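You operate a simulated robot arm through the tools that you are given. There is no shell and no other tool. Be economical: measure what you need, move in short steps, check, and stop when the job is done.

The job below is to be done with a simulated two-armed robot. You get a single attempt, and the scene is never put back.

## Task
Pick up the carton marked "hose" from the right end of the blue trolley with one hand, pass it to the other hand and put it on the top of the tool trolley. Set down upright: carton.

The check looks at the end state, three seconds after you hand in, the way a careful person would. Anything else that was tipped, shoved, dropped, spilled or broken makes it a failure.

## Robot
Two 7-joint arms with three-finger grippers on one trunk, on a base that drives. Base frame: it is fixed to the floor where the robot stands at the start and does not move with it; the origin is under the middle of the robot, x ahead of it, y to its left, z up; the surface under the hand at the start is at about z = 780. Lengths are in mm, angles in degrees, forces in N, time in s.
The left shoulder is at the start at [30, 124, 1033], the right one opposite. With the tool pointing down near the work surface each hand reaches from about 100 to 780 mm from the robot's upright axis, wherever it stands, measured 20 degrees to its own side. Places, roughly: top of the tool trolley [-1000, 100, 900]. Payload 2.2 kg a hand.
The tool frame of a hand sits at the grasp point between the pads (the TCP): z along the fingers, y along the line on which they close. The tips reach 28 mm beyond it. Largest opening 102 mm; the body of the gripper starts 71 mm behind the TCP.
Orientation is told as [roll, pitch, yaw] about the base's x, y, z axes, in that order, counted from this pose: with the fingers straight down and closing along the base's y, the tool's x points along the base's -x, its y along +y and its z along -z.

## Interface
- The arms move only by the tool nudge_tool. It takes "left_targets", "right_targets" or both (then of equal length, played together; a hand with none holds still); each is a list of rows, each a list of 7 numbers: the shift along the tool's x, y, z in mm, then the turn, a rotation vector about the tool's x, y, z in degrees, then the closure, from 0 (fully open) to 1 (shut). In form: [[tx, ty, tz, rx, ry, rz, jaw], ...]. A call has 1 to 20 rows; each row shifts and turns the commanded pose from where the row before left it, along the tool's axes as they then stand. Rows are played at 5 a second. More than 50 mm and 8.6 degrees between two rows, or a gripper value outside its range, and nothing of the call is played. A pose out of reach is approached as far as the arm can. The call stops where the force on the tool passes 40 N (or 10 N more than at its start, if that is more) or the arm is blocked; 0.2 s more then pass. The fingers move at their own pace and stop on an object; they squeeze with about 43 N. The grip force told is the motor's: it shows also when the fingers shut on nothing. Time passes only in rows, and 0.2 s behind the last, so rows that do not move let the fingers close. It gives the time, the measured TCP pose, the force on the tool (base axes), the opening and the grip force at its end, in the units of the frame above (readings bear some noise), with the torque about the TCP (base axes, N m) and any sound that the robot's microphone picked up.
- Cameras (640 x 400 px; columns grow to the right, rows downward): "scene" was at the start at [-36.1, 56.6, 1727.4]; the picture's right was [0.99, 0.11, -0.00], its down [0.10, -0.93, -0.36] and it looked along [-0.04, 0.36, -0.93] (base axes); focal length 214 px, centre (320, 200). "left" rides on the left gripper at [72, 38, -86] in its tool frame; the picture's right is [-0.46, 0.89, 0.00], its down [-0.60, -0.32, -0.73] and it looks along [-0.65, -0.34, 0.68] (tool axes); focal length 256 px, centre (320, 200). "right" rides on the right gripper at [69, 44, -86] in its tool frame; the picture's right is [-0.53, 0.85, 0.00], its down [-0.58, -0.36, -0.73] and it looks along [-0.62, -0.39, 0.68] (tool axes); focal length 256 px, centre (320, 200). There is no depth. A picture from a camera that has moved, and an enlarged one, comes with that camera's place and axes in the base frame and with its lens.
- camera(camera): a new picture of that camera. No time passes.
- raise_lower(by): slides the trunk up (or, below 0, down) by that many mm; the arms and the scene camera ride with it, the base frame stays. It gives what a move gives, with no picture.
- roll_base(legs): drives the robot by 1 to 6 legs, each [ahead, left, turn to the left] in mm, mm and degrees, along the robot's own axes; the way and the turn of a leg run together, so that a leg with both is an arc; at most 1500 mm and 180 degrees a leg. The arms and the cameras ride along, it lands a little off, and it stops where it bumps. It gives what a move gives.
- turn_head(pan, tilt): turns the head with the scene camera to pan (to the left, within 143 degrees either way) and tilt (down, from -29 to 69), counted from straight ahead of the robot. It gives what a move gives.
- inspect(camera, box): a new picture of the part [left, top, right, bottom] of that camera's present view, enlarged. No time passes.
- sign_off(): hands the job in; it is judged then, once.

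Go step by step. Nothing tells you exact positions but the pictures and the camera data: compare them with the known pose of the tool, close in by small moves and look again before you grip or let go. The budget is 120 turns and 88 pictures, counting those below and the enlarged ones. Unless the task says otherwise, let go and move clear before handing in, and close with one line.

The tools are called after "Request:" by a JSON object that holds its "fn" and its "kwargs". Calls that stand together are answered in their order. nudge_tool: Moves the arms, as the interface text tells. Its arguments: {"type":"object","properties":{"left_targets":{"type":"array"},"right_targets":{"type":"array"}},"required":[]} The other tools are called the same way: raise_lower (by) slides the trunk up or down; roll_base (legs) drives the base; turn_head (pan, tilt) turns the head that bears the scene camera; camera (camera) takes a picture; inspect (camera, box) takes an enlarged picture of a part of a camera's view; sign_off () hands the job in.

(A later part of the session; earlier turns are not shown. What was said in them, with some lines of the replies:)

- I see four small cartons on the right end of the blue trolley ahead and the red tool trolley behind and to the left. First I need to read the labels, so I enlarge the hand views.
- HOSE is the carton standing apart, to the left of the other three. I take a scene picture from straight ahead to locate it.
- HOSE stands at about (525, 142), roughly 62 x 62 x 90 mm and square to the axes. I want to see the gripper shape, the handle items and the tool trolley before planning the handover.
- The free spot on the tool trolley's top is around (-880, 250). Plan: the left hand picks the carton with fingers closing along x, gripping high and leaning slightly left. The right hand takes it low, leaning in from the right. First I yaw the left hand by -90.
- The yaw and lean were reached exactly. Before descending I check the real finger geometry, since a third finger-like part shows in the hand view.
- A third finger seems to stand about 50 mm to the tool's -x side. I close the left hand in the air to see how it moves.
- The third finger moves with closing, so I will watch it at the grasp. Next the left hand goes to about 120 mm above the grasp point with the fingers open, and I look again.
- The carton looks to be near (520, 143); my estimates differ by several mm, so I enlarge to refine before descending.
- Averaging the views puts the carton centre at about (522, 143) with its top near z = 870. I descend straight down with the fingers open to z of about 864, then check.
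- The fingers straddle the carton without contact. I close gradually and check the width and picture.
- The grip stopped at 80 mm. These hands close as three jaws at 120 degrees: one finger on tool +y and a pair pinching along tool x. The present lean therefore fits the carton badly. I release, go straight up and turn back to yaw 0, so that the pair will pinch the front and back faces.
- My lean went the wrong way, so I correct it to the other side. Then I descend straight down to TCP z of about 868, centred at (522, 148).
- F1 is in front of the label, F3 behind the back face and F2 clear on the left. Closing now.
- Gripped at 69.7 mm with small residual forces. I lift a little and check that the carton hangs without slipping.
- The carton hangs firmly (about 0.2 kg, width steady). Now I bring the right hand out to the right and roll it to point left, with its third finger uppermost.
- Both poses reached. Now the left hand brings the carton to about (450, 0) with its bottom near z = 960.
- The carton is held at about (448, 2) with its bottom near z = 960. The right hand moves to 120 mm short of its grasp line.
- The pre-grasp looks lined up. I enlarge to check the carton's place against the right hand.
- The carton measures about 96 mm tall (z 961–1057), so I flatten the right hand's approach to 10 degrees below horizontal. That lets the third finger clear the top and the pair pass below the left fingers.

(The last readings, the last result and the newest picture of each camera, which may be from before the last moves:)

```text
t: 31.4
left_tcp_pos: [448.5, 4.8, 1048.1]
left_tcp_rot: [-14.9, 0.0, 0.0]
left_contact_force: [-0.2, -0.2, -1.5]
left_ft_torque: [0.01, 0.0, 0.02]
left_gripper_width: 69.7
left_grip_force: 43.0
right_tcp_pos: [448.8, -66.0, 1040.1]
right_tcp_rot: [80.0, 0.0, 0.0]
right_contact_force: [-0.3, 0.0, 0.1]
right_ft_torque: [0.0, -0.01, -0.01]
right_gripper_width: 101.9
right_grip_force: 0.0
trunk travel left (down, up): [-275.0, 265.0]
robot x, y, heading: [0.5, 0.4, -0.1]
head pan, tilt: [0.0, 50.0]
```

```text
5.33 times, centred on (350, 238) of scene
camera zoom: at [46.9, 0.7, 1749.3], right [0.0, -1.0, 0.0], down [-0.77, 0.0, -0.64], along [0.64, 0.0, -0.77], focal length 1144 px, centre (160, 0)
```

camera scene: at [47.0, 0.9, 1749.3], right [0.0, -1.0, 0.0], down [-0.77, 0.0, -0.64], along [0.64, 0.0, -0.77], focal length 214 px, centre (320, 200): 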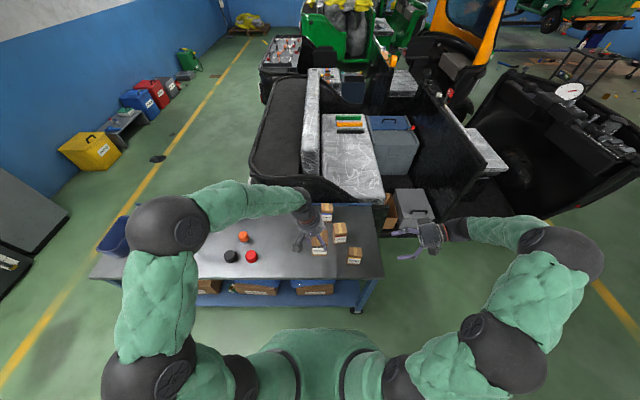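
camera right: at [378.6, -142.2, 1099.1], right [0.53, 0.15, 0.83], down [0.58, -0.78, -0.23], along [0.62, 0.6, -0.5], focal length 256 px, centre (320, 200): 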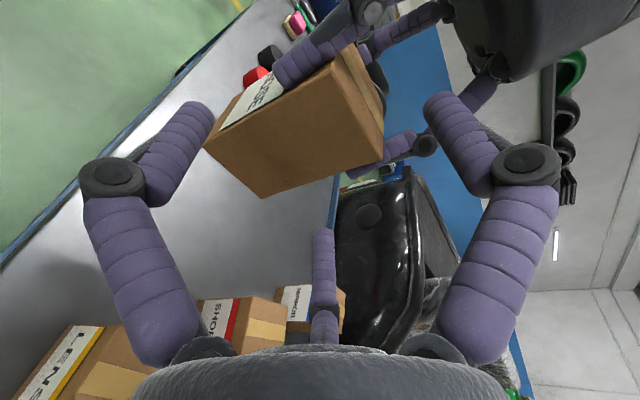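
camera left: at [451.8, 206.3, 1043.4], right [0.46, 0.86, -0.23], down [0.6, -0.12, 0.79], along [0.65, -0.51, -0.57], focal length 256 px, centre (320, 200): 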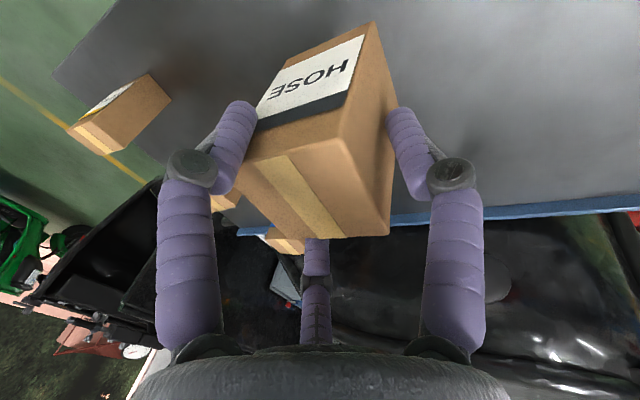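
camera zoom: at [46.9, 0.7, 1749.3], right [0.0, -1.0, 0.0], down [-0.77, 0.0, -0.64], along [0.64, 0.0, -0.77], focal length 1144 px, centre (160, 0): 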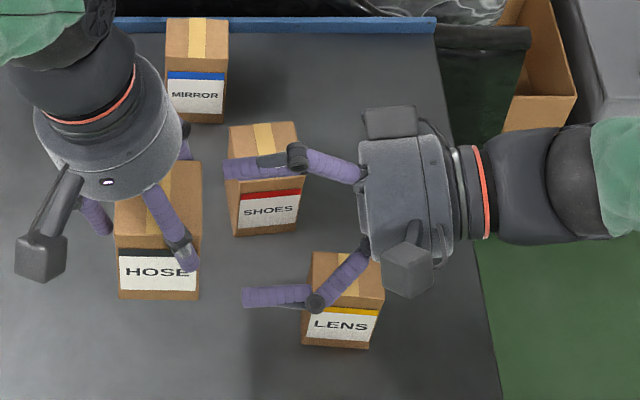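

Alignment is good and the carton is centred between the right fingers. I advance the remaining 54 mm along the approach.

Request:
{"fn": "nudge_tool", "kwargs": {"right_targets": [[0.3, 1.2, 14, 0, 0, 0, 0], [0.3, 1.2, 14, 0, 0, 0, 0], [0, 0, 13.5, 0, 0, 0, 0], [0, 0, 13, 0, 0, 0, 0], [0, 0, 0, 0, 0, 0, 0]]}}

Request:
{"fn": "camera", "kwargs": {"camera": "right"}}

Request:
{"fn": "camera", "kwargs": {"camera": "left"}}

Request:
{"fn": "inspect", "kwargs": {"camera": "scene", "box": [290, 200, 410, 275]}}

```text
t: 32.6
left_tcp_pos: [448.8, 4.9, 1047.2]
left_tcp_rot: [-15.0, 0.0, 0.0]
left_contact_force: [-0.2, 0.3, -2.3]
left_ft_torque: [0.0, 0.02, 0.0]
left_gripper_width: 69.9
left_grip_force: 43.0
right_tcp_pos: [448.1, -12.3, 1033.4]
right_tcp_rot: [80.1, 0.0, 0.1]
right_contact_force: [0.0, 0.4, 1.0]
right_ft_torque: [-0.02, -0.02, -0.01]
right_gripper_width: 101.7
right_grip_force: 0.0
trunk travel left (down, up): [-275.0, 265.0]
robot x, y, heading: [-1.8, -2.6, 0.3]
head pan, tilt: [0.0, 50.0]
```

```text
49 pictures are left
camera right: at [378.6, -88.0, 1092.3], right [0.53, 0.15, 0.83], down [0.58, -0.78, -0.23], along [0.62, 0.6, -0.5], focal length 256 px, centre (320, 200)
```

right: 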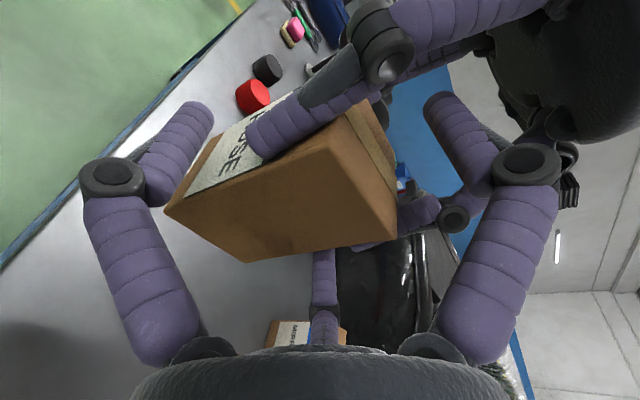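

```text
48 pictures are left
camera left: at [377.0, 63.8, 1122.4], right [0.46, 0.86, -0.23], down [0.6, -0.12, 0.79], along [0.65, -0.5, -0.57], focal length 256 px, centre (320, 200)
```

left: 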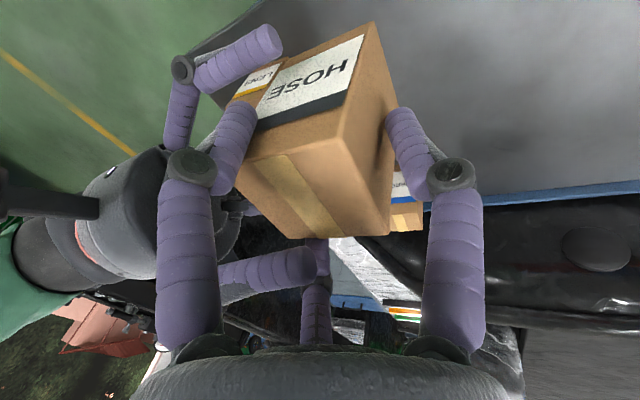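

```text
5.33 times, centred on (350, 238) of scene
camera zoom: at [47.0, 0.7, 1749.3], right [0.0, -1.0, 0.0], down [-0.77, 0.0, -0.64], along [0.64, 0.0, -0.77], focal length 1144 px, centre (160, 0)
```

zoom: 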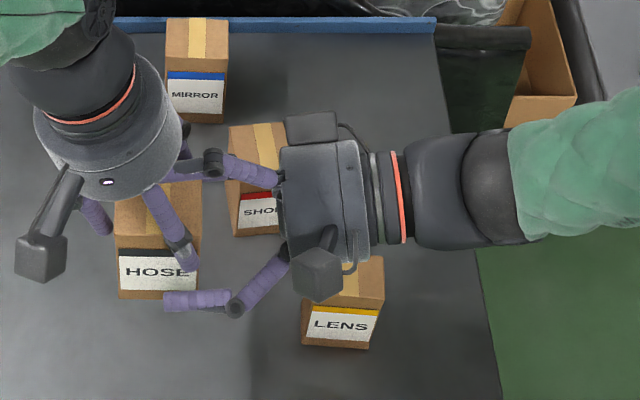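

The right pair straddles the front and back faces below the left fingers, and its third finger is above the top, all clear. Closing the right hand gradually.

Request:
{"fn": "nudge_tool", "kwargs": {"right_targets": [[0, 0, 0, 0, 0, 0, 0.15], [0, 0, 0, 0, 0, 0, 0.25], [0, 0, 0, 0, 0, 0, 0.29], [0, 0, 0, 0, 0, 0, 0.32], [0, 0, 0, 0, 0, 0, 0.36]]}}

Request:
{"fn": "camera", "kwargs": {"camera": "right"}}

Request:
{"fn": "camera", "kwargs": {"camera": "left"}}

```text
t: 33.8
left_tcp_pos: [448.1, 5.7, 1048.6]
left_tcp_rot: [-15.1, 0.2, 0.0]
left_contact_force: [-5.5, 1.9, 0.6]
left_ft_torque: [0.05, 0.19, 0.0]
left_gripper_width: 69.9
left_grip_force: 43.0
right_tcp_pos: [448.5, -12.8, 1032.8]
right_tcp_rot: [79.9, 0.0, -0.1]
right_contact_force: [5.4, -1.4, -3.3]
right_ft_torque: [-0.08, -0.11, -0.12]
right_gripper_width: 71.6
right_grip_force: 3.9
trunk travel left (down, up): [-275.0, 265.0]
robot x, y, heading: [-2.2, -0.9, 0.0]
head pan, tilt: [0.0, 50.0]
```

```text
46 pictures are left
camera right: at [379.0, -88.2, 1092.4], right [0.53, 0.15, 0.83], down [0.58, -0.78, -0.23], along [0.62, 0.6, -0.5], focal length 256 px, centre (320, 200)
```

right: 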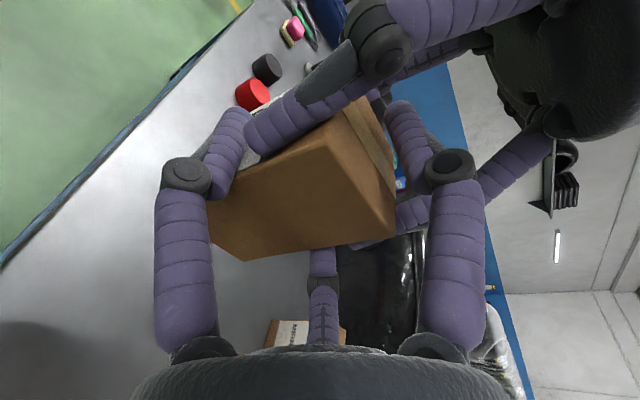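

```text
45 pictures are left
camera left: at [376.7, 64.0, 1122.2], right [0.46, 0.86, -0.23], down [0.61, -0.12, 0.79], along [0.65, -0.5, -0.57], focal length 256 px, centre (320, 200)
```

left: 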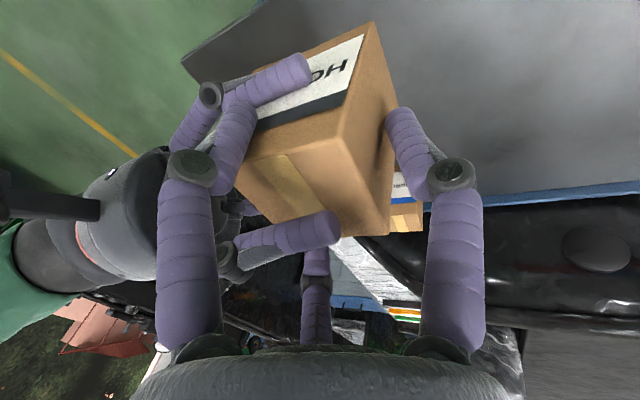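

The right front finger touches first, so I shift the right hand 1.5 mm toward -x and close fully.

Request:
{"fn": "nudge_tool", "kwargs": {"right_targets": [[1.5, 0, 0, 0, 0, 0, 0.34], [0, 0, 0, 0, 0, 0, 0.4], [0, 0, 0, 0, 0, 0, 0.6], [0, 0, 0, 0, 0, 0, 1], [0, 0, 0, 0, 0, 0, 1]]}}

Request:
{"fn": "camera", "kwargs": {"camera": "right"}}

```text
t: 35.0
left_tcp_pos: [446.9, 6.5, 1047.5]
left_tcp_rot: [-14.9, 0.1, 0.0]
left_contact_force: [-21.7, 3.7, 8.0]
left_ft_torque: [-0.02, 0.64, -0.09]
left_gripper_width: 69.7
left_grip_force: 42.8
right_tcp_pos: [446.1, -12.3, 1033.5]
right_tcp_rot: [79.9, -0.1, -0.2]
right_contact_force: [21.6, -3.1, -9.1]
right_ft_torque: [-0.07, -0.39, -0.32]
right_gripper_width: 69.8
right_grip_force: 43.2
trunk travel left (down, up): [-275.0, 265.0]
robot x, y, heading: [1.4, -1.7, 0.1]
head pan, tilt: [0.0, 50.0]
```

```text
44 pictures are left
camera right: at [378.0, -88.1, 1092.4], right [0.53, 0.15, 0.83], down [0.57, -0.79, -0.23], along [0.62, 0.6, -0.5], focal length 256 px, centre (320, 200)
```

right: 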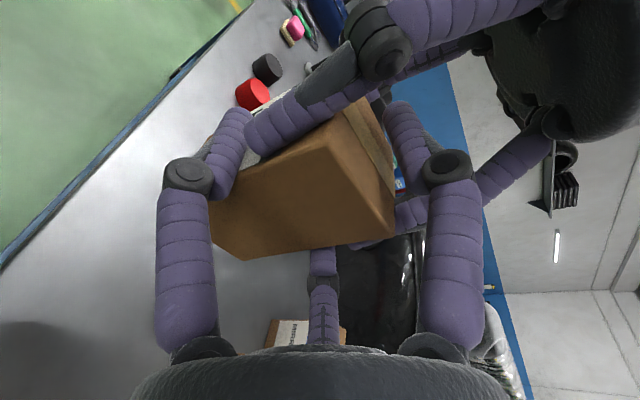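

Both hands hold the carton and press against each other a little along x. I relax the right hand by about 2 mm along +x and slightly down.

Request:
{"fn": "nudge_tool", "kwargs": {"right_targets": [[-1, -0.4, 0, 0, 0, 0, 1], [-1, -0.4, 0, 0, 0, 0, 1], [0, 0, 0, 0, 0, 0, 1]]}}

```text
t: 35.8
left_tcp_pos: [448.5, 5.4, 1046.5]
left_tcp_rot: [-14.9, 0.0, 0.0]
left_contact_force: [-13.0, 10.5, -6.5]
left_ft_torque: [0.48, 0.55, 0.12]
left_gripper_width: 69.9
left_grip_force: 43.6
right_tcp_pos: [449.0, -12.3, 1033.1]
right_tcp_rot: [80.1, 0.1, 0.0]
right_contact_force: [12.8, -9.8, 5.1]
right_ft_torque: [-0.27, -0.38, -0.34]
right_gripper_width: 70.2
right_grip_force: 42.7
trunk travel left (down, up): [-275.0, 265.0]
robot x, y, heading: [-2.0, 2.1, -0.1]
head pan, tilt: [0.0, 50.0]
```

The load has roughly halved. One more small relaxation, then I check again.

Request:
{"fn": "nudge_tool", "kwargs": {"right_targets": [[-1.3, 0.2, -0.8, 0, 0, 0, 1], [0, 0, 0, 0, 0, 0, 1]]}}

```text
t: 36.4
left_tcp_pos: [449.8, 6.1, 1047.6]
left_tcp_rot: [-15.0, -0.1, 0.0]
left_contact_force: [-5.4, 7.0, -16.5]
left_ft_torque: [0.53, 0.51, 0.14]
left_gripper_width: 69.6
left_grip_force: 42.6
right_tcp_pos: [448.8, -11.9, 1034.8]
right_tcp_rot: [80.0, 0.0, 0.1]
right_contact_force: [4.4, -6.8, 14.3]
right_ft_torque: [-0.19, -0.49, -0.21]
right_gripper_width: 69.6
right_grip_force: 43.1
trunk travel left (down, up): [-275.0, 265.0]
robot x, y, heading: [0.0, 1.0, -0.1]
head pan, tilt: [0.0, 50.0]
```

Small remaining loads; I ease the right hand up slightly and open the left hand step by step.

Request:
{"fn": "nudge_tool", "kwargs": {"left_targets": [[0, 0, 0, 0, 0, 0, 1], [0, 0, 0, 0, 0, 0, 0.3], [0, 0, 0, 0, 0, 0, 0.2], [0, 0, 0, 0, 0, 0, 0], [0, 0, 0, 0, 0, 0, 0]], "right_targets": [[0, 0.8, 0, 0, 0, 0, 1], [0, 0, 0, 0, 0, 0, 1], [0, 0, 0, 0, 0, 0, 1], [0, 0, 0, 0, 0, 0, 1], [0, 0, 0, 0, 0, 0, 1]]}}

Request:
{"fn": "camera", "kwargs": {"camera": "right"}}

Request:
{"fn": "camera", "kwargs": {"camera": "left"}}

```text
t: 37.6
left_tcp_pos: [448.5, 6.0, 1048.5]
left_tcp_rot: [-14.9, 0.0, -0.1]
left_contact_force: [-0.6, 0.8, -0.1]
left_ft_torque: [0.03, 0.0, 0.0]
left_gripper_width: 102.1
left_grip_force: 0.0
right_tcp_pos: [448.6, -11.7, 1033.1]
right_tcp_rot: [79.9, 0.2, 0.0]
right_contact_force: [-0.2, -0.3, -3.1]
right_ft_torque: [0.0, 0.01, -0.04]
right_gripper_width: 70.1
right_grip_force: 43.3
trunk travel left (down, up): [-275.0, 265.0]
robot x, y, heading: [-4.2, 0.1, 0.1]
head pan, tilt: [0.0, 50.0]
```

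```text
43 pictures are left
camera right: at [379.6, -88.3, 1092.2], right [0.54, 0.15, 0.83], down [0.58, -0.78, -0.23], along [0.62, 0.6, -0.5], focal length 256 px, centre (320, 200)
```

right: 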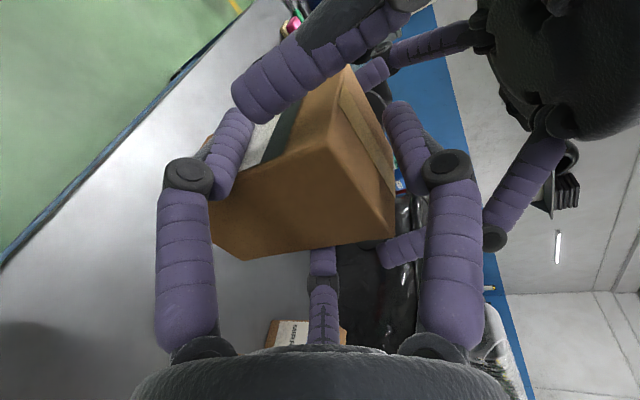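

```text
42 pictures are left
camera left: at [377.3, 64.0, 1122.5], right [0.46, 0.86, -0.23], down [0.6, -0.12, 0.79], along [0.65, -0.5, -0.57], focal length 256 px, centre (320, 200)
```

left: 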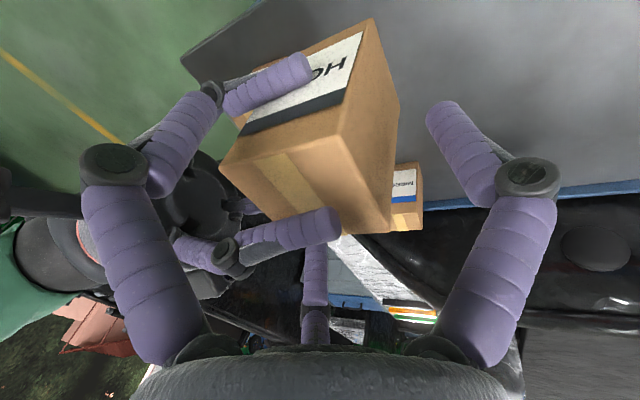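

The right hand alone holds the carton. I withdraw the left hand back along its own axis.

Request:
{"fn": "nudge_tool", "kwargs": {"left_targets": [[0, 0, -20, 0, 0, 0, 0], [0, 0, -30, 0, 0, 0, 0], [0, 0, -40, 0, 0, 0, 0], [0, 20, -40, 0, 0, 0, 0], [0, 40, -15, 0, 0, 0, 0], [0, 45, 0, 0, 0, 0, 0], [0, 45, 0, 0, 0, 0, 0], [0, 45, 0, 0, 0, 0, 0]]}}

Request:
{"fn": "camera", "kwargs": {"camera": "right"}}

Request:
{"fn": "inspect", "kwargs": {"camera": "scene", "box": [290, 200, 410, 275]}}

```text
t: 39.4
left_tcp_pos: [449.4, 231.5, 1139.9]
left_tcp_rot: [-15.2, 0.0, 0.0]
left_contact_force: [-0.5, -0.4, -0.2]
left_ft_torque: [-0.02, 0.01, -0.02]
left_gripper_width: 102.0
left_grip_force: 0.0
right_tcp_pos: [450.8, -11.4, 1033.2]
right_tcp_rot: [80.0, 0.0, 0.0]
right_contact_force: [0.3, -0.7, -2.6]
right_ft_torque: [-0.03, -0.01, 0.01]
right_gripper_width: 70.0
right_grip_force: 43.0
trunk travel left (down, up): [-275.0, 265.0]
robot x, y, heading: [-1.6, 3.2, -0.0]
head pan, tilt: [0.0, 50.0]
```

```text
41 pictures are left
camera right: at [380.0, -87.6, 1092.4], right [0.53, 0.15, 0.83], down [0.58, -0.78, -0.23], along [0.62, 0.6, -0.5], focal length 256 px, centre (320, 200)
```

right: 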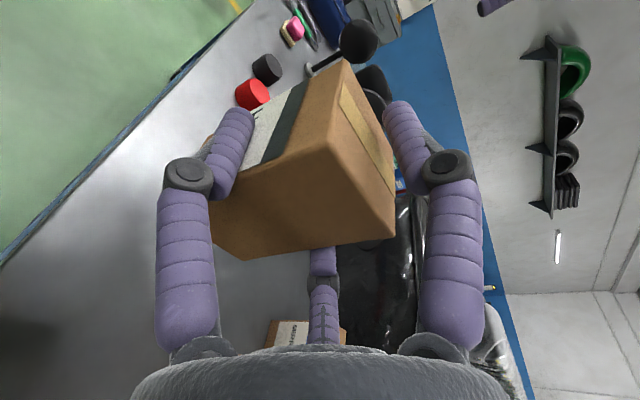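

```text
5.33 times, centred on (350, 238) of scene
camera zoom: at [47.4, 2.3, 1749.3], right [0.0, -1.0, 0.0], down [-0.77, 0.0, -0.64], along [0.64, 0.0, -0.77], focal length 1144 px, centre (160, 0)
```

zoom: 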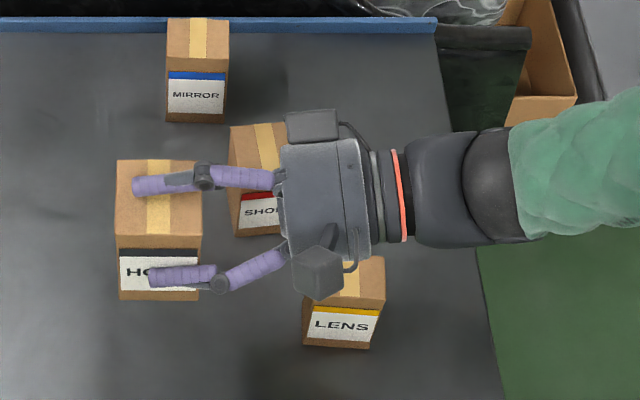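

Handover done: the right hand holds the carton upright. I raise the trunk for clearance, turn around clockwise and look at the tool trolley.

Request:
{"fn": "raise_lower", "kwargs": {"by": 170}}

Request:
{"fn": "roll_base", "kwargs": {"legs": [[0, 0, -90], [0, 0, -90]]}}

Request:
{"fn": "camera", "kwargs": {"camera": "scene"}}

```text
t: 41.3
left_tcp_pos: [450.8, 230.6, 1308.9]
left_tcp_rot: [-15.0, 0.0, 0.1]
left_contact_force: [-0.3, 0.9, 0.0]
left_ft_torque: [0.0, -0.02, 0.02]
left_gripper_width: 101.9
left_grip_force: 0.0
right_tcp_pos: [448.9, -12.0, 1203.2]
right_tcp_rot: [80.0, 0.0, 0.0]
right_contact_force: [0.5, -0.2, -1.9]
right_ft_torque: [0.0, 0.0, -0.01]
right_gripper_width: 69.8
right_grip_force: 43.3
trunk travel left (down, up): [-445.0, 95.0]
robot x, y, heading: [1.8, 1.9, 0.2]
head pan, tilt: [0.0, 50.0]
```

```text
t: 49.2
left_tcp_pos: [-438.1, -248.7, 1310.4]
left_tcp_rot: [-15.0, 0.0, -177.4]
left_contact_force: [0.1, -1.0, 0.1]
left_ft_torque: [-0.02, -0.04, -0.01]
left_gripper_width: 102.0
left_grip_force: 0.1
right_tcp_pos: [-449.9, -7.2, 1203.2]
right_tcp_rot: [80.0, 0.0, -177.5]
right_contact_force: [-0.4, 0.3, -1.1]
right_ft_torque: [0.02, 0.0, 0.02]
right_gripper_width: 69.6
right_grip_force: 42.9
trunk travel left (down, up): [-445.0, 95.0]
robot x, y, heading: [0.6, 1.2, -177.6]
head pan, tilt: [0.0, 50.0]
```

```text
39 pictures are left
camera scene: at [-47.9, -1.0, 1919.3], right [-0.04, 1.0, 0.0], down [0.77, 0.03, -0.64], along [-0.64, -0.03, -0.77], focal length 214 px, centre (320, 200)
```

scene: 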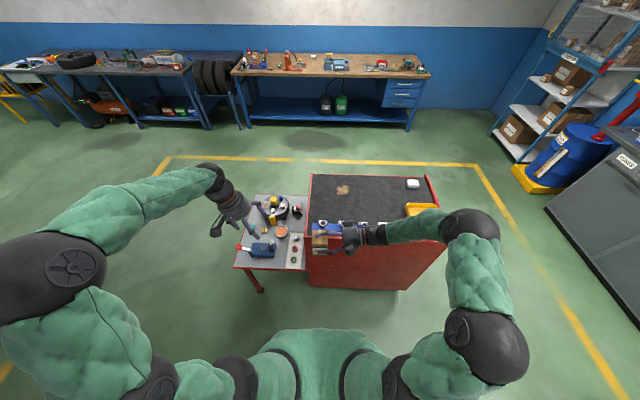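

The trolley's front is at x of about -650, with a free area between the clip rail and the stain. I correct the heading, shift right 150 mm and drive ahead 340 mm.

Request:
{"fn": "roll_base", "kwargs": {"legs": [[0, -150, -2.4], [340, 0, 0]]}}

Request:
{"fn": "turn_head", "kwargs": {"pan": -15, "tilt": 60}}

Request:
{"fn": "camera", "kwargs": {"camera": "scene"}}

Request:
{"fn": "camera", "kwargs": {"camera": "right"}}

```text
t: 52.4
left_tcp_pos: [-788.6, -87.6, 1310.3]
left_tcp_rot: [-15.0, 0.0, -179.7]
left_contact_force: [-0.4, -0.4, 0.7]
left_ft_torque: [0.01, -0.04, 0.03]
left_gripper_width: 102.0
left_grip_force: 0.0
right_tcp_pos: [-789.6, 157.3, 1203.4]
right_tcp_rot: [80.0, 0.0, -179.8]
right_contact_force: [-0.1, 0.9, -1.8]
right_ft_torque: [0.03, -0.03, -0.01]
right_gripper_width: 69.9
right_grip_force: 43.1
trunk travel left (down, up): [-445.0, 95.0]
robot x, y, heading: [-339.5, 139.8, -180.0]
head pan, tilt: [0.0, 50.0]
```

```text
t: 53.1
left_tcp_pos: [-787.9, -87.1, 1310.1]
left_tcp_rot: [-14.9, 0.0, -179.7]
left_contact_force: [-0.2, 0.0, -0.1]
left_ft_torque: [-0.01, 0.01, -0.01]
left_gripper_width: 102.0
left_grip_force: 0.0
right_tcp_pos: [-789.1, 155.8, 1204.5]
right_tcp_rot: [80.0, -0.1, -179.8]
right_contact_force: [-0.1, -0.4, -2.1]
right_ft_torque: [-0.01, -0.04, -0.04]
right_gripper_width: 69.7
right_grip_force: 42.5
trunk travel left (down, up): [-445.0, 95.0]
robot x, y, heading: [-340.5, 146.9, -179.8]
head pan, tilt: [-15.0, 60.0]
```

```text
38 pictures are left
camera scene: at [-374.7, 163.3, 1906.8], right [0.25, 0.97, 0.0], down [0.84, -0.22, -0.5], along [-0.48, 0.13, -0.87], focal length 214 px, centre (320, 200)
```

scene: 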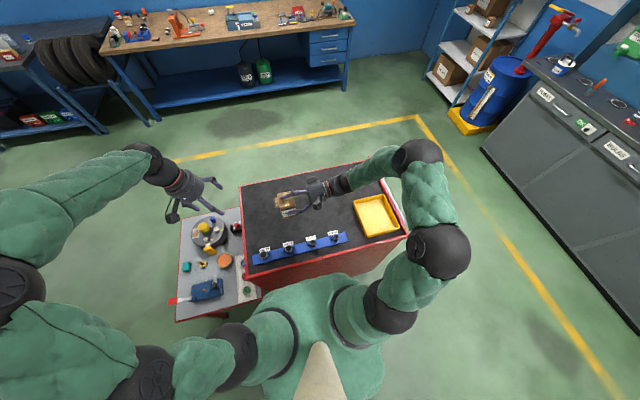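

```text
37 pictures are left
camera right: at [-720.9, 234.9, 1262.4], right [-0.53, -0.15, 0.83], down [-0.58, 0.78, -0.23], along [-0.62, -0.61, -0.5], focal length 256 px, centre (320, 200)
```

right: 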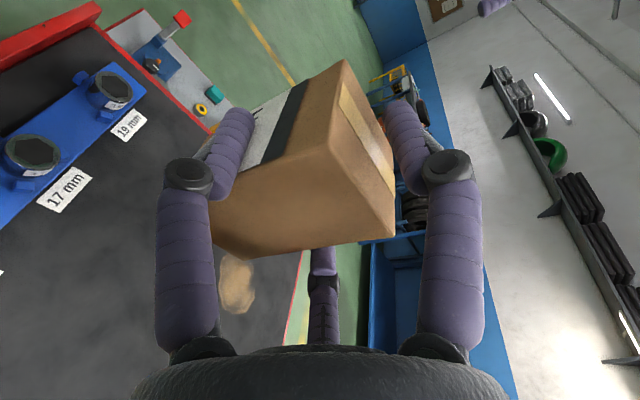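

Clear view. I enlarge the trolley top to fix the rail, stain and edges.

Request:
{"fn": "inspect", "kwargs": {"camera": "scene", "box": [220, 150, 420, 290]}}

```text
2.86 times, centred on (320, 220) of scene
camera zoom: at [-374.7, 163.3, 1906.8], right [0.25, 0.97, 0.0], down [0.84, -0.22, -0.5], along [-0.48, 0.13, -0.87], focal length 613 px, centre (320, 143)
```

zoom: 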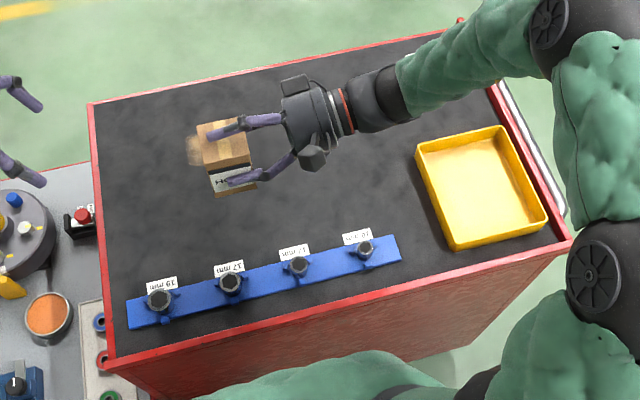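

Target for the carton is about (-850, 100): clear of the rail tags (x > -745), the stain (x < -940) and the tray (y > 485). I shift over the spot and descend partway with the arm.

Request:
{"fn": "nudge_tool", "kwargs": {"right_targets": [[-20, 2.4, 13.8, 0, 0, 0, 1], [-20, 2.4, 13.8, 0, 0, 0, 1], [-20, 2.4, 13.8, 0, 0, 0, 1], [0, -29.5, 5.2, 0, 0, 0, 1], [0, -29.5, 5.2, 0, 0, 0, 1], [0, -29.5, 5.2, 0, 0, 0, 1], [0, -29.5, 5.2, 0, 0, 0, 1], [0, 0, 0, 0, 0, 0, 1]]}}

Request:
{"fn": "camera", "kwargs": {"camera": "scene"}}

Request:
{"fn": "camera", "kwargs": {"camera": "right"}}

Request:
{"fn": "camera", "kwargs": {"camera": "left"}}

```text
t: 55.0
left_tcp_pos: [-789.3, -86.3, 1310.9]
left_tcp_rot: [-15.0, 0.0, -179.8]
left_contact_force: [0.0, -0.5, -0.1]
left_ft_torque: [-0.02, 0.02, 0.01]
left_gripper_width: 102.1
left_grip_force: 0.1
right_tcp_pos: [-848.9, 113.4, 1081.5]
right_tcp_rot: [80.1, 0.0, -179.8]
right_contact_force: [-0.5, 0.0, -2.1]
right_ft_torque: [0.03, -0.02, 0.01]
right_gripper_width: 70.0
right_grip_force: 42.9
trunk travel left (down, up): [-445.0, 95.0]
robot x, y, heading: [-343.5, 142.8, -179.9]
head pan, tilt: [-15.0, 60.0]
```

```text
35 pictures are left
camera scene: at [-374.5, 163.1, 1906.8], right [0.26, 0.97, 0.0], down [0.84, -0.22, -0.5], along [-0.48, 0.13, -0.87], focal length 214 px, centre (320, 200)
```

scene: 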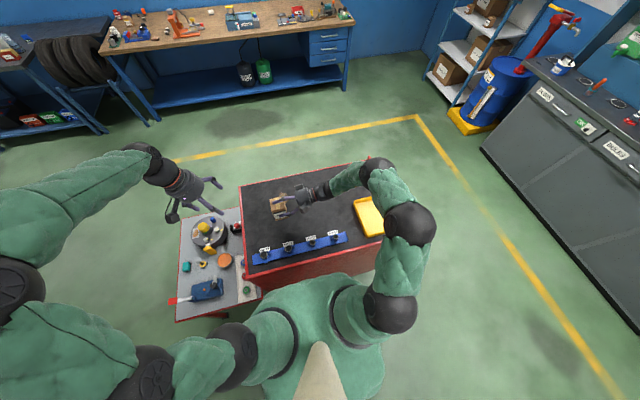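

```text
34 pictures are left
camera right: at [-781.2, 192.1, 1141.4], right [-0.53, -0.15, 0.83], down [-0.58, 0.78, -0.23], along [-0.62, -0.61, -0.5], focal length 256 px, centre (320, 200)
```

right: 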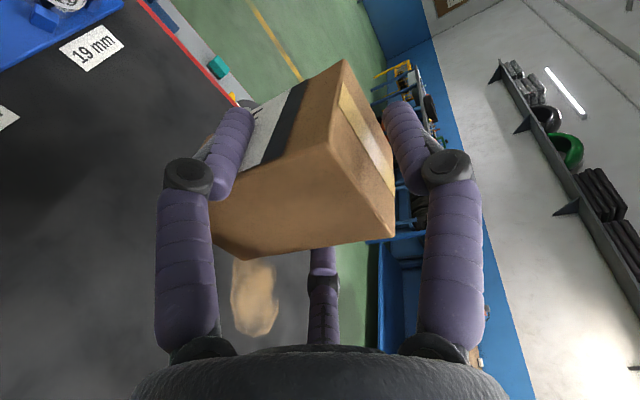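

```text
33 pictures are left
camera left: at [-715.3, -146.3, 1384.9], right [-0.46, -0.86, -0.23], down [-0.6, 0.11, 0.79], along [-0.65, 0.5, -0.57], focal length 256 px, centre (320, 200)
```

left: 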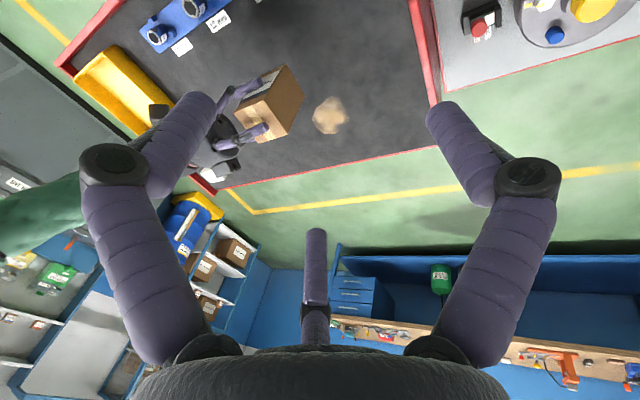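

The spot below is clear and the arm stays high over the tray. I descend to about 15–20 mm above the surface and look.

Request:
{"fn": "nudge_tool", "kwargs": {"right_targets": [[0, -29, 5.1, 0, 0, 0, 1], [0, -29, 5.1, 0, 0, 0, 1], [0, -29, 5.1, 0, 0, 0, 1], [0, 0, 0, 0, 0, 0, 1]]}}

Request:
{"fn": "inspect", "kwargs": {"camera": "scene", "box": [230, 150, 430, 275]}}

Request:
{"fn": "camera", "kwargs": {"camera": "right"}}

Request:
{"fn": "inspect", "kwargs": {"camera": "left", "box": [60, 0, 380, 200]}}

```text
t: 56.0
left_tcp_pos: [-789.6, -87.0, 1311.2]
left_tcp_rot: [-15.0, 0.0, -179.8]
left_contact_force: [1.2, 0.3, -0.4]
left_ft_torque: [-0.02, 0.04, -0.02]
left_gripper_width: 102.2
left_grip_force: 0.0
right_tcp_pos: [-848.5, 113.8, 994.7]
right_tcp_rot: [80.0, 0.0, -179.7]
right_contact_force: [0.1, -0.1, -2.2]
right_ft_torque: [0.02, 0.03, 0.0]
right_gripper_width: 70.0
right_grip_force: 43.2
trunk travel left (down, up): [-445.0, 95.0]
robot x, y, heading: [-339.3, 144.6, -179.5]
head pan, tilt: [-15.0, 60.0]
```

```text
3.20 times, centred on (330, 212) of scene
camera zoom: at [-374.6, 163.2, 1906.8], right [0.26, 0.97, 0.0], down [0.84, -0.22, -0.5], along [-0.48, 0.13, -0.87], focal length 686 px, centre (288, 160)
```

zoom: 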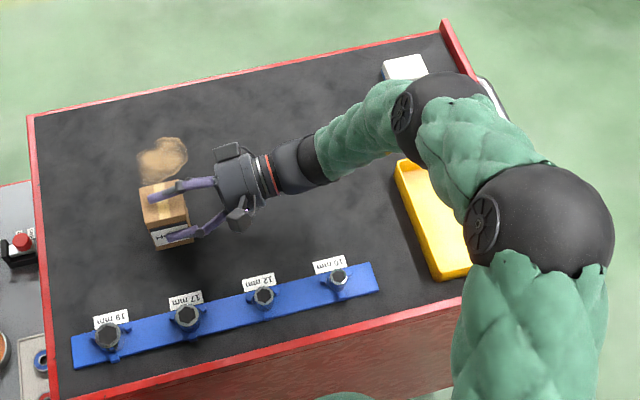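

```text
31 pictures are left
camera right: at [-780.9, 192.2, 1053.7], right [-0.53, -0.15, 0.83], down [-0.58, 0.78, -0.23], along [-0.62, -0.61, -0.5], focal length 256 px, centre (320, 200)
```

right: 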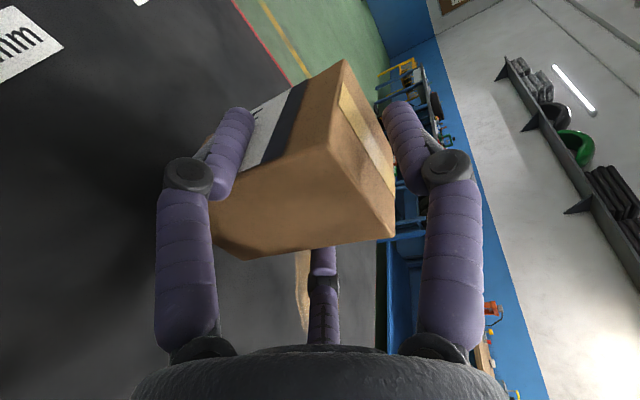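

```text
2.00 times, centred on (220, 100) of left
camera zoom: at [-715.4, -146.2, 1384.9], right [-0.46, -0.86, -0.23], down [-0.6, 0.11, 0.79], along [-0.65, 0.5, -0.57], focal length 512 px, centre (520, 400)
```

zoom: 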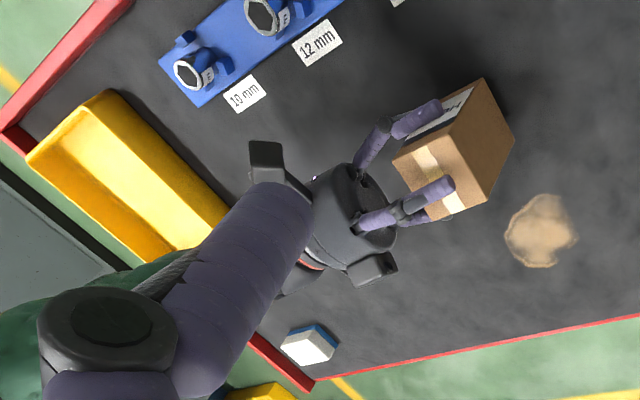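

About 20 mm remains and the surroundings are clear. I descend in small steps and watch the force.

Request:
{"fn": "nudge_tool", "kwargs": {"right_targets": [[0, -3.9, 0.7, 0, 0, 0, 1], [0, -3.9, 0.7, 0, 0, 0, 1], [0, -3.9, 0.7, 0, 0, 0, 1], [0, 0, 0, 0, 0, 0, 1]]}}

Request:
{"fn": "nudge_tool", "kwargs": {"right_targets": [[0, -2, 0.35, 0, 0, 0, 1], [0, -2, 0.35, 0, 0, 0, 1], [0, 0, 0, 0, 0, 0, 1]]}}

```text
t: 57.0
left_tcp_pos: [-788.6, -86.7, 1310.2]
left_tcp_rot: [-15.0, 0.0, -179.8]
left_contact_force: [-0.2, 0.0, -0.1]
left_ft_torque: [0.01, -0.02, -0.03]
left_gripper_width: 101.8
left_grip_force: 0.1
right_tcp_pos: [-848.9, 113.9, 982.5]
right_tcp_rot: [80.0, 0.1, -179.7]
right_contact_force: [0.6, 0.1, -2.0]
right_ft_torque: [0.02, 0.02, 0.04]
right_gripper_width: 69.9
right_grip_force: 43.0
trunk travel left (down, up): [-445.0, 95.0]
robot x, y, heading: [-336.9, 143.9, -179.7]
head pan, tilt: [-15.0, 60.0]
```

```text
t: 57.8
left_tcp_pos: [-789.6, -87.2, 1309.8]
left_tcp_rot: [-15.1, 0.1, -179.7]
left_contact_force: [1.0, -0.5, -0.8]
left_ft_torque: [-0.01, -0.04, -0.04]
left_gripper_width: 101.9
left_grip_force: 0.0
right_tcp_pos: [-849.3, 113.3, 979.8]
right_tcp_rot: [80.0, 0.0, -179.9]
right_contact_force: [0.5, 0.5, -2.3]
right_ft_torque: [0.04, 0.01, 0.0]
right_gripper_width: 69.9
right_grip_force: 42.8
trunk travel left (down, up): [-445.0, 95.0]
robot x, y, heading: [-339.8, 145.5, -179.7]
head pan, tilt: [-15.0, 60.0]
```

No contact yet at TCP z of about 979; continuing in 2 mm steps.

Request:
{"fn": "nudge_tool", "kwargs": {"right_targets": [[0, -2, 0.35, 0, 0, 0, 1], [0, -2, 0.35, 0, 0, 0, 1], [0, 0, 0, 0, 0, 0, 1]]}}

Request:
{"fn": "inspect", "kwargs": {"camera": "left", "box": [220, 10, 340, 130]}}

```text
t: 58.5
left_tcp_pos: [-790.3, -87.5, 1309.6]
left_tcp_rot: [-15.1, 0.0, -179.8]
left_contact_force: [0.0, 0.0, -0.1]
left_ft_torque: [-0.01, -0.02, -0.02]
left_gripper_width: 102.0
left_grip_force: 0.0
right_tcp_pos: [-848.4, 114.2, 974.5]
right_tcp_rot: [80.1, 0.0, -179.7]
right_contact_force: [-0.5, -0.1, -0.6]
right_ft_torque: [-0.06, 0.03, -0.02]
right_gripper_width: 69.8
right_grip_force: 43.0
trunk travel left (down, up): [-445.0, 95.0]
robot x, y, heading: [-339.8, 143.7, -179.6]
head pan, tilt: [-15.0, 60.0]
```

```text
3.33 times, centred on (280, 70) of left
camera zoom: at [-715.6, -146.1, 1384.9], right [-0.46, -0.86, -0.23], down [-0.6, 0.11, 0.79], along [-0.65, 0.5, -0.57], focal length 853 px, centre (453, 633)
```

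zoom: 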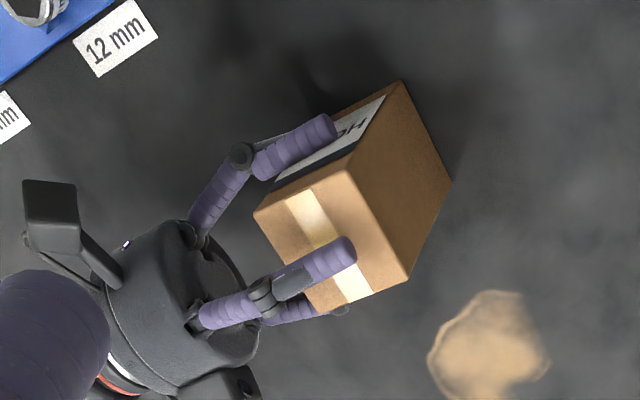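

The weight reading has dropped, so contact is just starting. I go on in 1 mm steps.

Request:
{"fn": "nudge_tool", "kwargs": {"right_targets": [[0, -1, 0.17, 0, 0, 0, 1], [0, 0, 0, 0, 0, 0, 1]]}}

Request:
{"fn": "nudge_tool", "kwargs": {"right_targets": [[0, -1, 0.17, 0, 0, 0, 1], [0, 0, 0, 0, 0, 0, 1]]}}

```text
t: 59.1
left_tcp_pos: [-787.7, -87.0, 1310.5]
left_tcp_rot: [-15.0, 0.0, -179.8]
left_contact_force: [-0.3, -0.5, 0.2]
left_ft_torque: [0.01, 0.0, 0.03]
left_gripper_width: 101.9
left_grip_force: 0.1
right_tcp_pos: [-848.3, 113.3, 974.7]
right_tcp_rot: [80.2, 0.0, -179.8]
right_contact_force: [-1.4, -2.1, 9.0]
right_ft_torque: [-0.11, 0.41, 0.05]
right_gripper_width: 69.9
right_grip_force: 42.4
trunk travel left (down, up): [-445.0, 95.0]
robot x, y, heading: [-340.3, 142.4, -179.8]
head pan, tilt: [-15.0, 60.0]
```

```text
t: 59.8
left_tcp_pos: [-786.9, -87.4, 1311.2]
left_tcp_rot: [-15.0, -0.1, -179.9]
left_contact_force: [-0.4, 0.7, 0.5]
left_ft_torque: [0.02, 0.0, -0.02]
left_gripper_width: 102.2
left_grip_force: 0.0
right_tcp_pos: [-847.7, 114.1, 975.0]
right_tcp_rot: [80.1, -0.2, -179.8]
right_contact_force: [-3.4, -7.3, 27.7]
right_ft_torque: [-0.45, 0.41, 0.11]
right_gripper_width: 70.0
right_grip_force: 43.3
trunk travel left (down, up): [-445.0, 95.0]
robot x, y, heading: [-338.8, 147.5, -179.8]
head pan, tilt: [-15.0, 60.0]
```

The carton stands on the surface (27 N up). I relax by about 1.3 mm and open the fingers step by step.

Request:
{"fn": "nudge_tool", "kwargs": {"right_targets": [[0, 1.3, -0.2, 0, 0, 0, 1], [0, 0, 0, 0, 0, 0, 0.3], [0, 0, 0, 0, 0, 0, 0.15], [0, 0, 0, 0, 0, 0, 0], [0, 0, 0, 0, 0, 0, 0]]}}

Request:
{"fn": "camera", "kwargs": {"camera": "right"}}

Request:
{"fn": "inspect", "kwargs": {"camera": "left", "box": [220, 10, 340, 130]}}

```text
t: 61.0
left_tcp_pos: [-787.5, -86.7, 1311.0]
left_tcp_rot: [-15.0, 0.1, -179.8]
left_contact_force: [-0.5, 0.4, 0.1]
left_ft_torque: [0.02, -0.02, -0.01]
left_gripper_width: 102.0
left_grip_force: 0.1
right_tcp_pos: [-848.4, 113.9, 974.8]
right_tcp_rot: [80.0, 0.0, -179.8]
right_contact_force: [0.4, -0.2, -0.6]
right_ft_torque: [0.0, 0.02, -0.03]
right_gripper_width: 102.2
right_grip_force: 0.2
trunk travel left (down, up): [-445.0, 95.0]
robot x, y, heading: [-338.7, 145.7, -179.7]
head pan, tilt: [-15.0, 60.0]
```

```text
28 pictures are left
camera right: at [-780.0, 193.5, 1033.5], right [-0.53, -0.15, 0.83], down [-0.58, 0.78, -0.23], along [-0.62, -0.61, -0.5], focal length 256 px, centre (320, 200)
```

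right: 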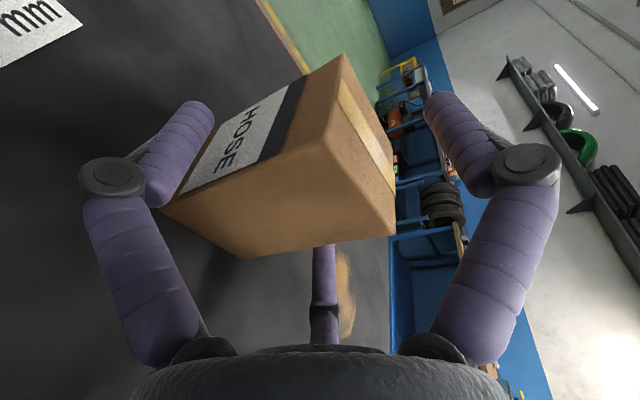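

```text
3.33 times, centred on (280, 70) of left
camera zoom: at [-715.4, -146.2, 1384.8], right [-0.46, -0.86, -0.23], down [-0.6, 0.11, 0.79], along [-0.65, 0.5, -0.57], focal length 853 px, centre (453, 633)
```

zoom: 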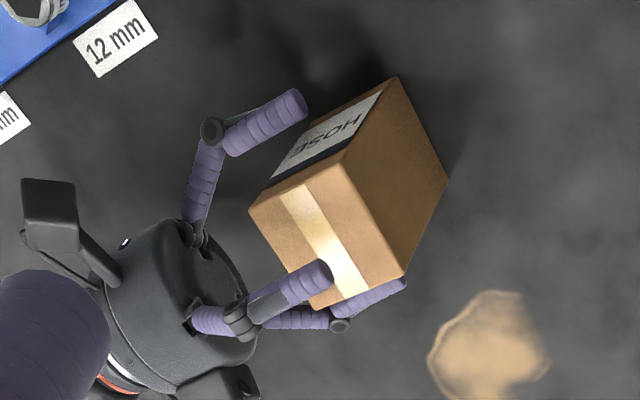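

The carton stands upright and free. I withdraw the right hand backward and upward.

Request:
{"fn": "nudge_tool", "kwargs": {"right_targets": [[0, 5, -12, 0, 0, 0, 0], [0, 10, -15, 0, 0, 0, 0], [0, 15, -20, 0, 0, 0, 0], [0, 20, -20, 0, 0, 0, 0], [0, 25, -20, 0, 0, 0, 0], [0, 35, -10, 0, 0, 0, 0], [0, 40, 0, 0, 0, 0, 0], [0, 40, 0, 0, 0, 0, 0]]}}

Request:
{"fn": "camera", "kwargs": {"camera": "scene"}}

Request:
{"fn": "inspect", "kwargs": {"camera": "left", "box": [160, 0, 400, 150]}}

Request:
{"fn": "inspect", "kwargs": {"camera": "scene", "box": [230, 150, 430, 275]}}

```text
t: 62.8
left_tcp_pos: [-788.2, -87.9, 1310.4]
left_tcp_rot: [-15.0, 0.0, -179.8]
left_contact_force: [0.7, -0.6, 0.5]
left_ft_torque: [0.04, 0.02, -0.01]
left_gripper_width: 102.1
left_grip_force: 0.0
right_tcp_pos: [-847.8, 173.4, 1181.1]
right_tcp_rot: [80.0, 0.0, -179.8]
right_contact_force: [0.2, -0.1, 0.3]
right_ft_torque: [0.02, 0.02, -0.04]
right_gripper_width: 102.0
right_grip_force: 0.0
trunk travel left (down, up): [-445.0, 95.0]
robot x, y, heading: [-340.5, 148.4, -179.6]
head pan, tilt: [-15.0, 60.0]
```

```text
26 pictures are left
camera scene: at [-373.6, 162.9, 1906.8], right [0.26, 0.97, 0.0], down [0.84, -0.22, -0.5], along [-0.48, 0.13, -0.87], focal length 214 px, centre (320, 200)
```

scene: 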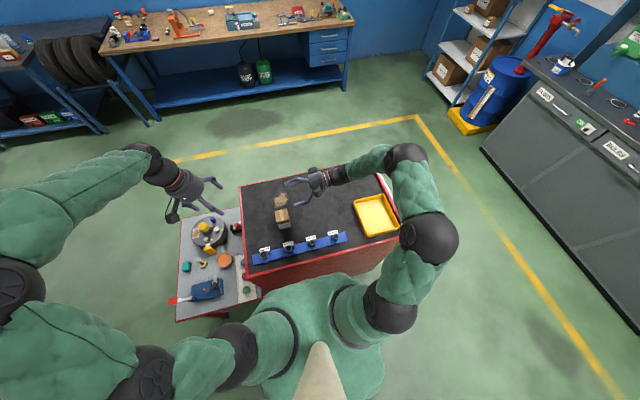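

```text
2.67 times, centred on (280, 75) of left
camera zoom: at [-714.7, -146.4, 1385.1], right [-0.46, -0.86, -0.23], down [-0.6, 0.11, 0.79], along [-0.65, 0.5, -0.57], focal length 683 px, centre (427, 533)
```

zoom: 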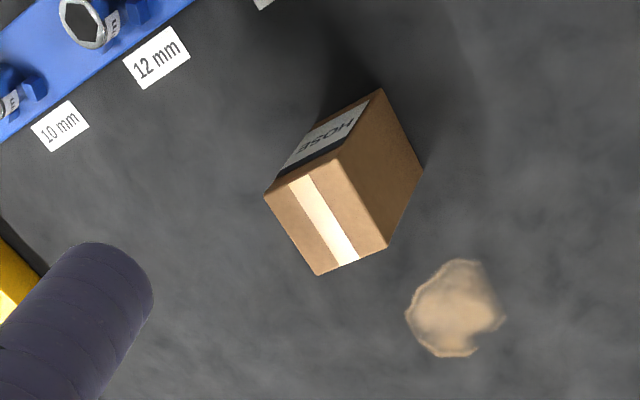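

```text
3.20 times, centred on (330, 212) of scene
camera zoom: at [-373.6, 162.9, 1906.8], right [0.26, 0.97, 0.0], down [0.84, -0.22, -0.5], along [-0.48, 0.13, -0.87], focal length 686 px, centre (288, 160)
```

zoom: 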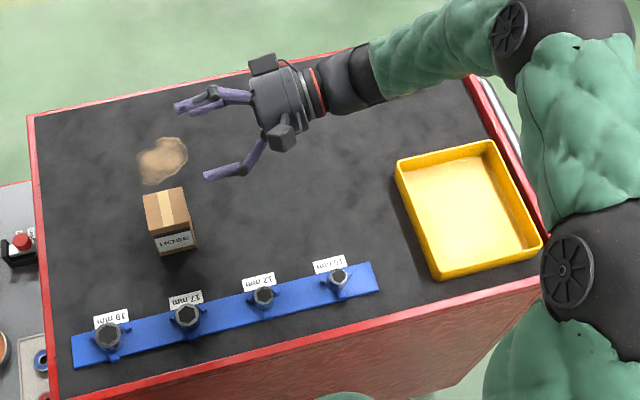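

The carton stands upright on the trolley, clear of everything. A quick check that the white box behind the arm is untouched.

Request:
{"fn": "camera", "kwargs": {"camera": "left"}}

Request:
{"fn": "nudge_tool", "kwargs": {"right_targets": [[20, 40, 0, 0, 0, 0, 0], [20, 40, 0, 0, 0, 0, 0], [20, 40, 0, 0, 0, 0, 0]]}}

Request:
{"fn": "inspect", "kwargs": {"camera": "scene", "box": [230, 120, 430, 275]}}

```text
23 pictures are left
camera left: at [-714.7, -146.4, 1385.1], right [-0.46, -0.86, -0.23], down [-0.6, 0.11, 0.79], along [-0.65, 0.5, -0.57], focal length 256 px, centre (320, 200)
```

left: 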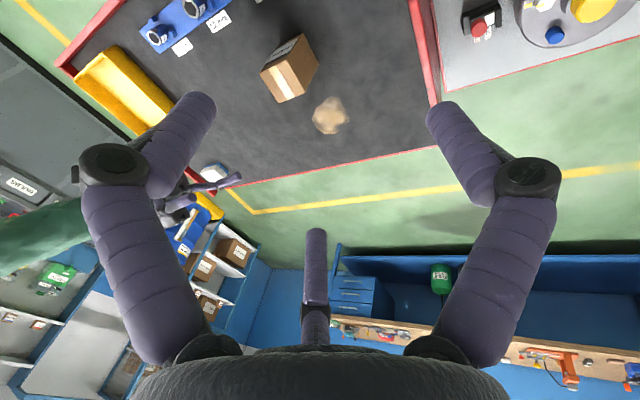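

```text
t: 63.5
left_tcp_pos: [-785.8, -88.0, 1310.7]
left_tcp_rot: [-15.0, -0.1, -179.8]
left_contact_force: [1.0, -0.2, -0.2]
left_ft_torque: [0.0, 0.01, 0.04]
left_gripper_width: 102.0
left_grip_force: 0.1
right_tcp_pos: [-787.4, 155.5, 1299.9]
right_tcp_rot: [80.0, -0.1, -179.8]
right_contact_force: [-0.3, 0.2, 0.7]
right_ft_torque: [0.0, -0.01, -0.03]
right_gripper_width: 102.2
right_grip_force: 0.0
trunk travel left (down, up): [-445.0, 95.0]
robot x, y, heading: [-338.5, 145.7, -179.6]
head pan, tilt: [-15.0, 60.0]
```

```text
2.58 times, centred on (330, 198) of scene
camera zoom: at [-372.9, 162.9, 1906.8], right [0.26, 0.97, 0.0], down [0.84, -0.22, -0.5], along [-0.48, 0.13, -0.87], focal length 554 px, centre (294, 206)
```

zoom: 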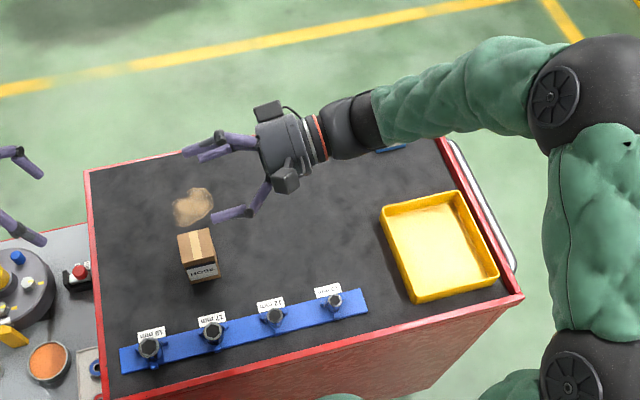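

The carton marked "hose" stands upright on the tool trolley. The rail, the tray and the white box are in place, and both hands are clear. Handing in.

Request:
{"fn": "sign_off", "kwargs": {}}

```text
The job is handed in.
```

The "hose" carton was picked up with the left hand, passed to the right hand and set down upright on the top of the tool trolley; the pictures showed nothing else tipped or shoved.
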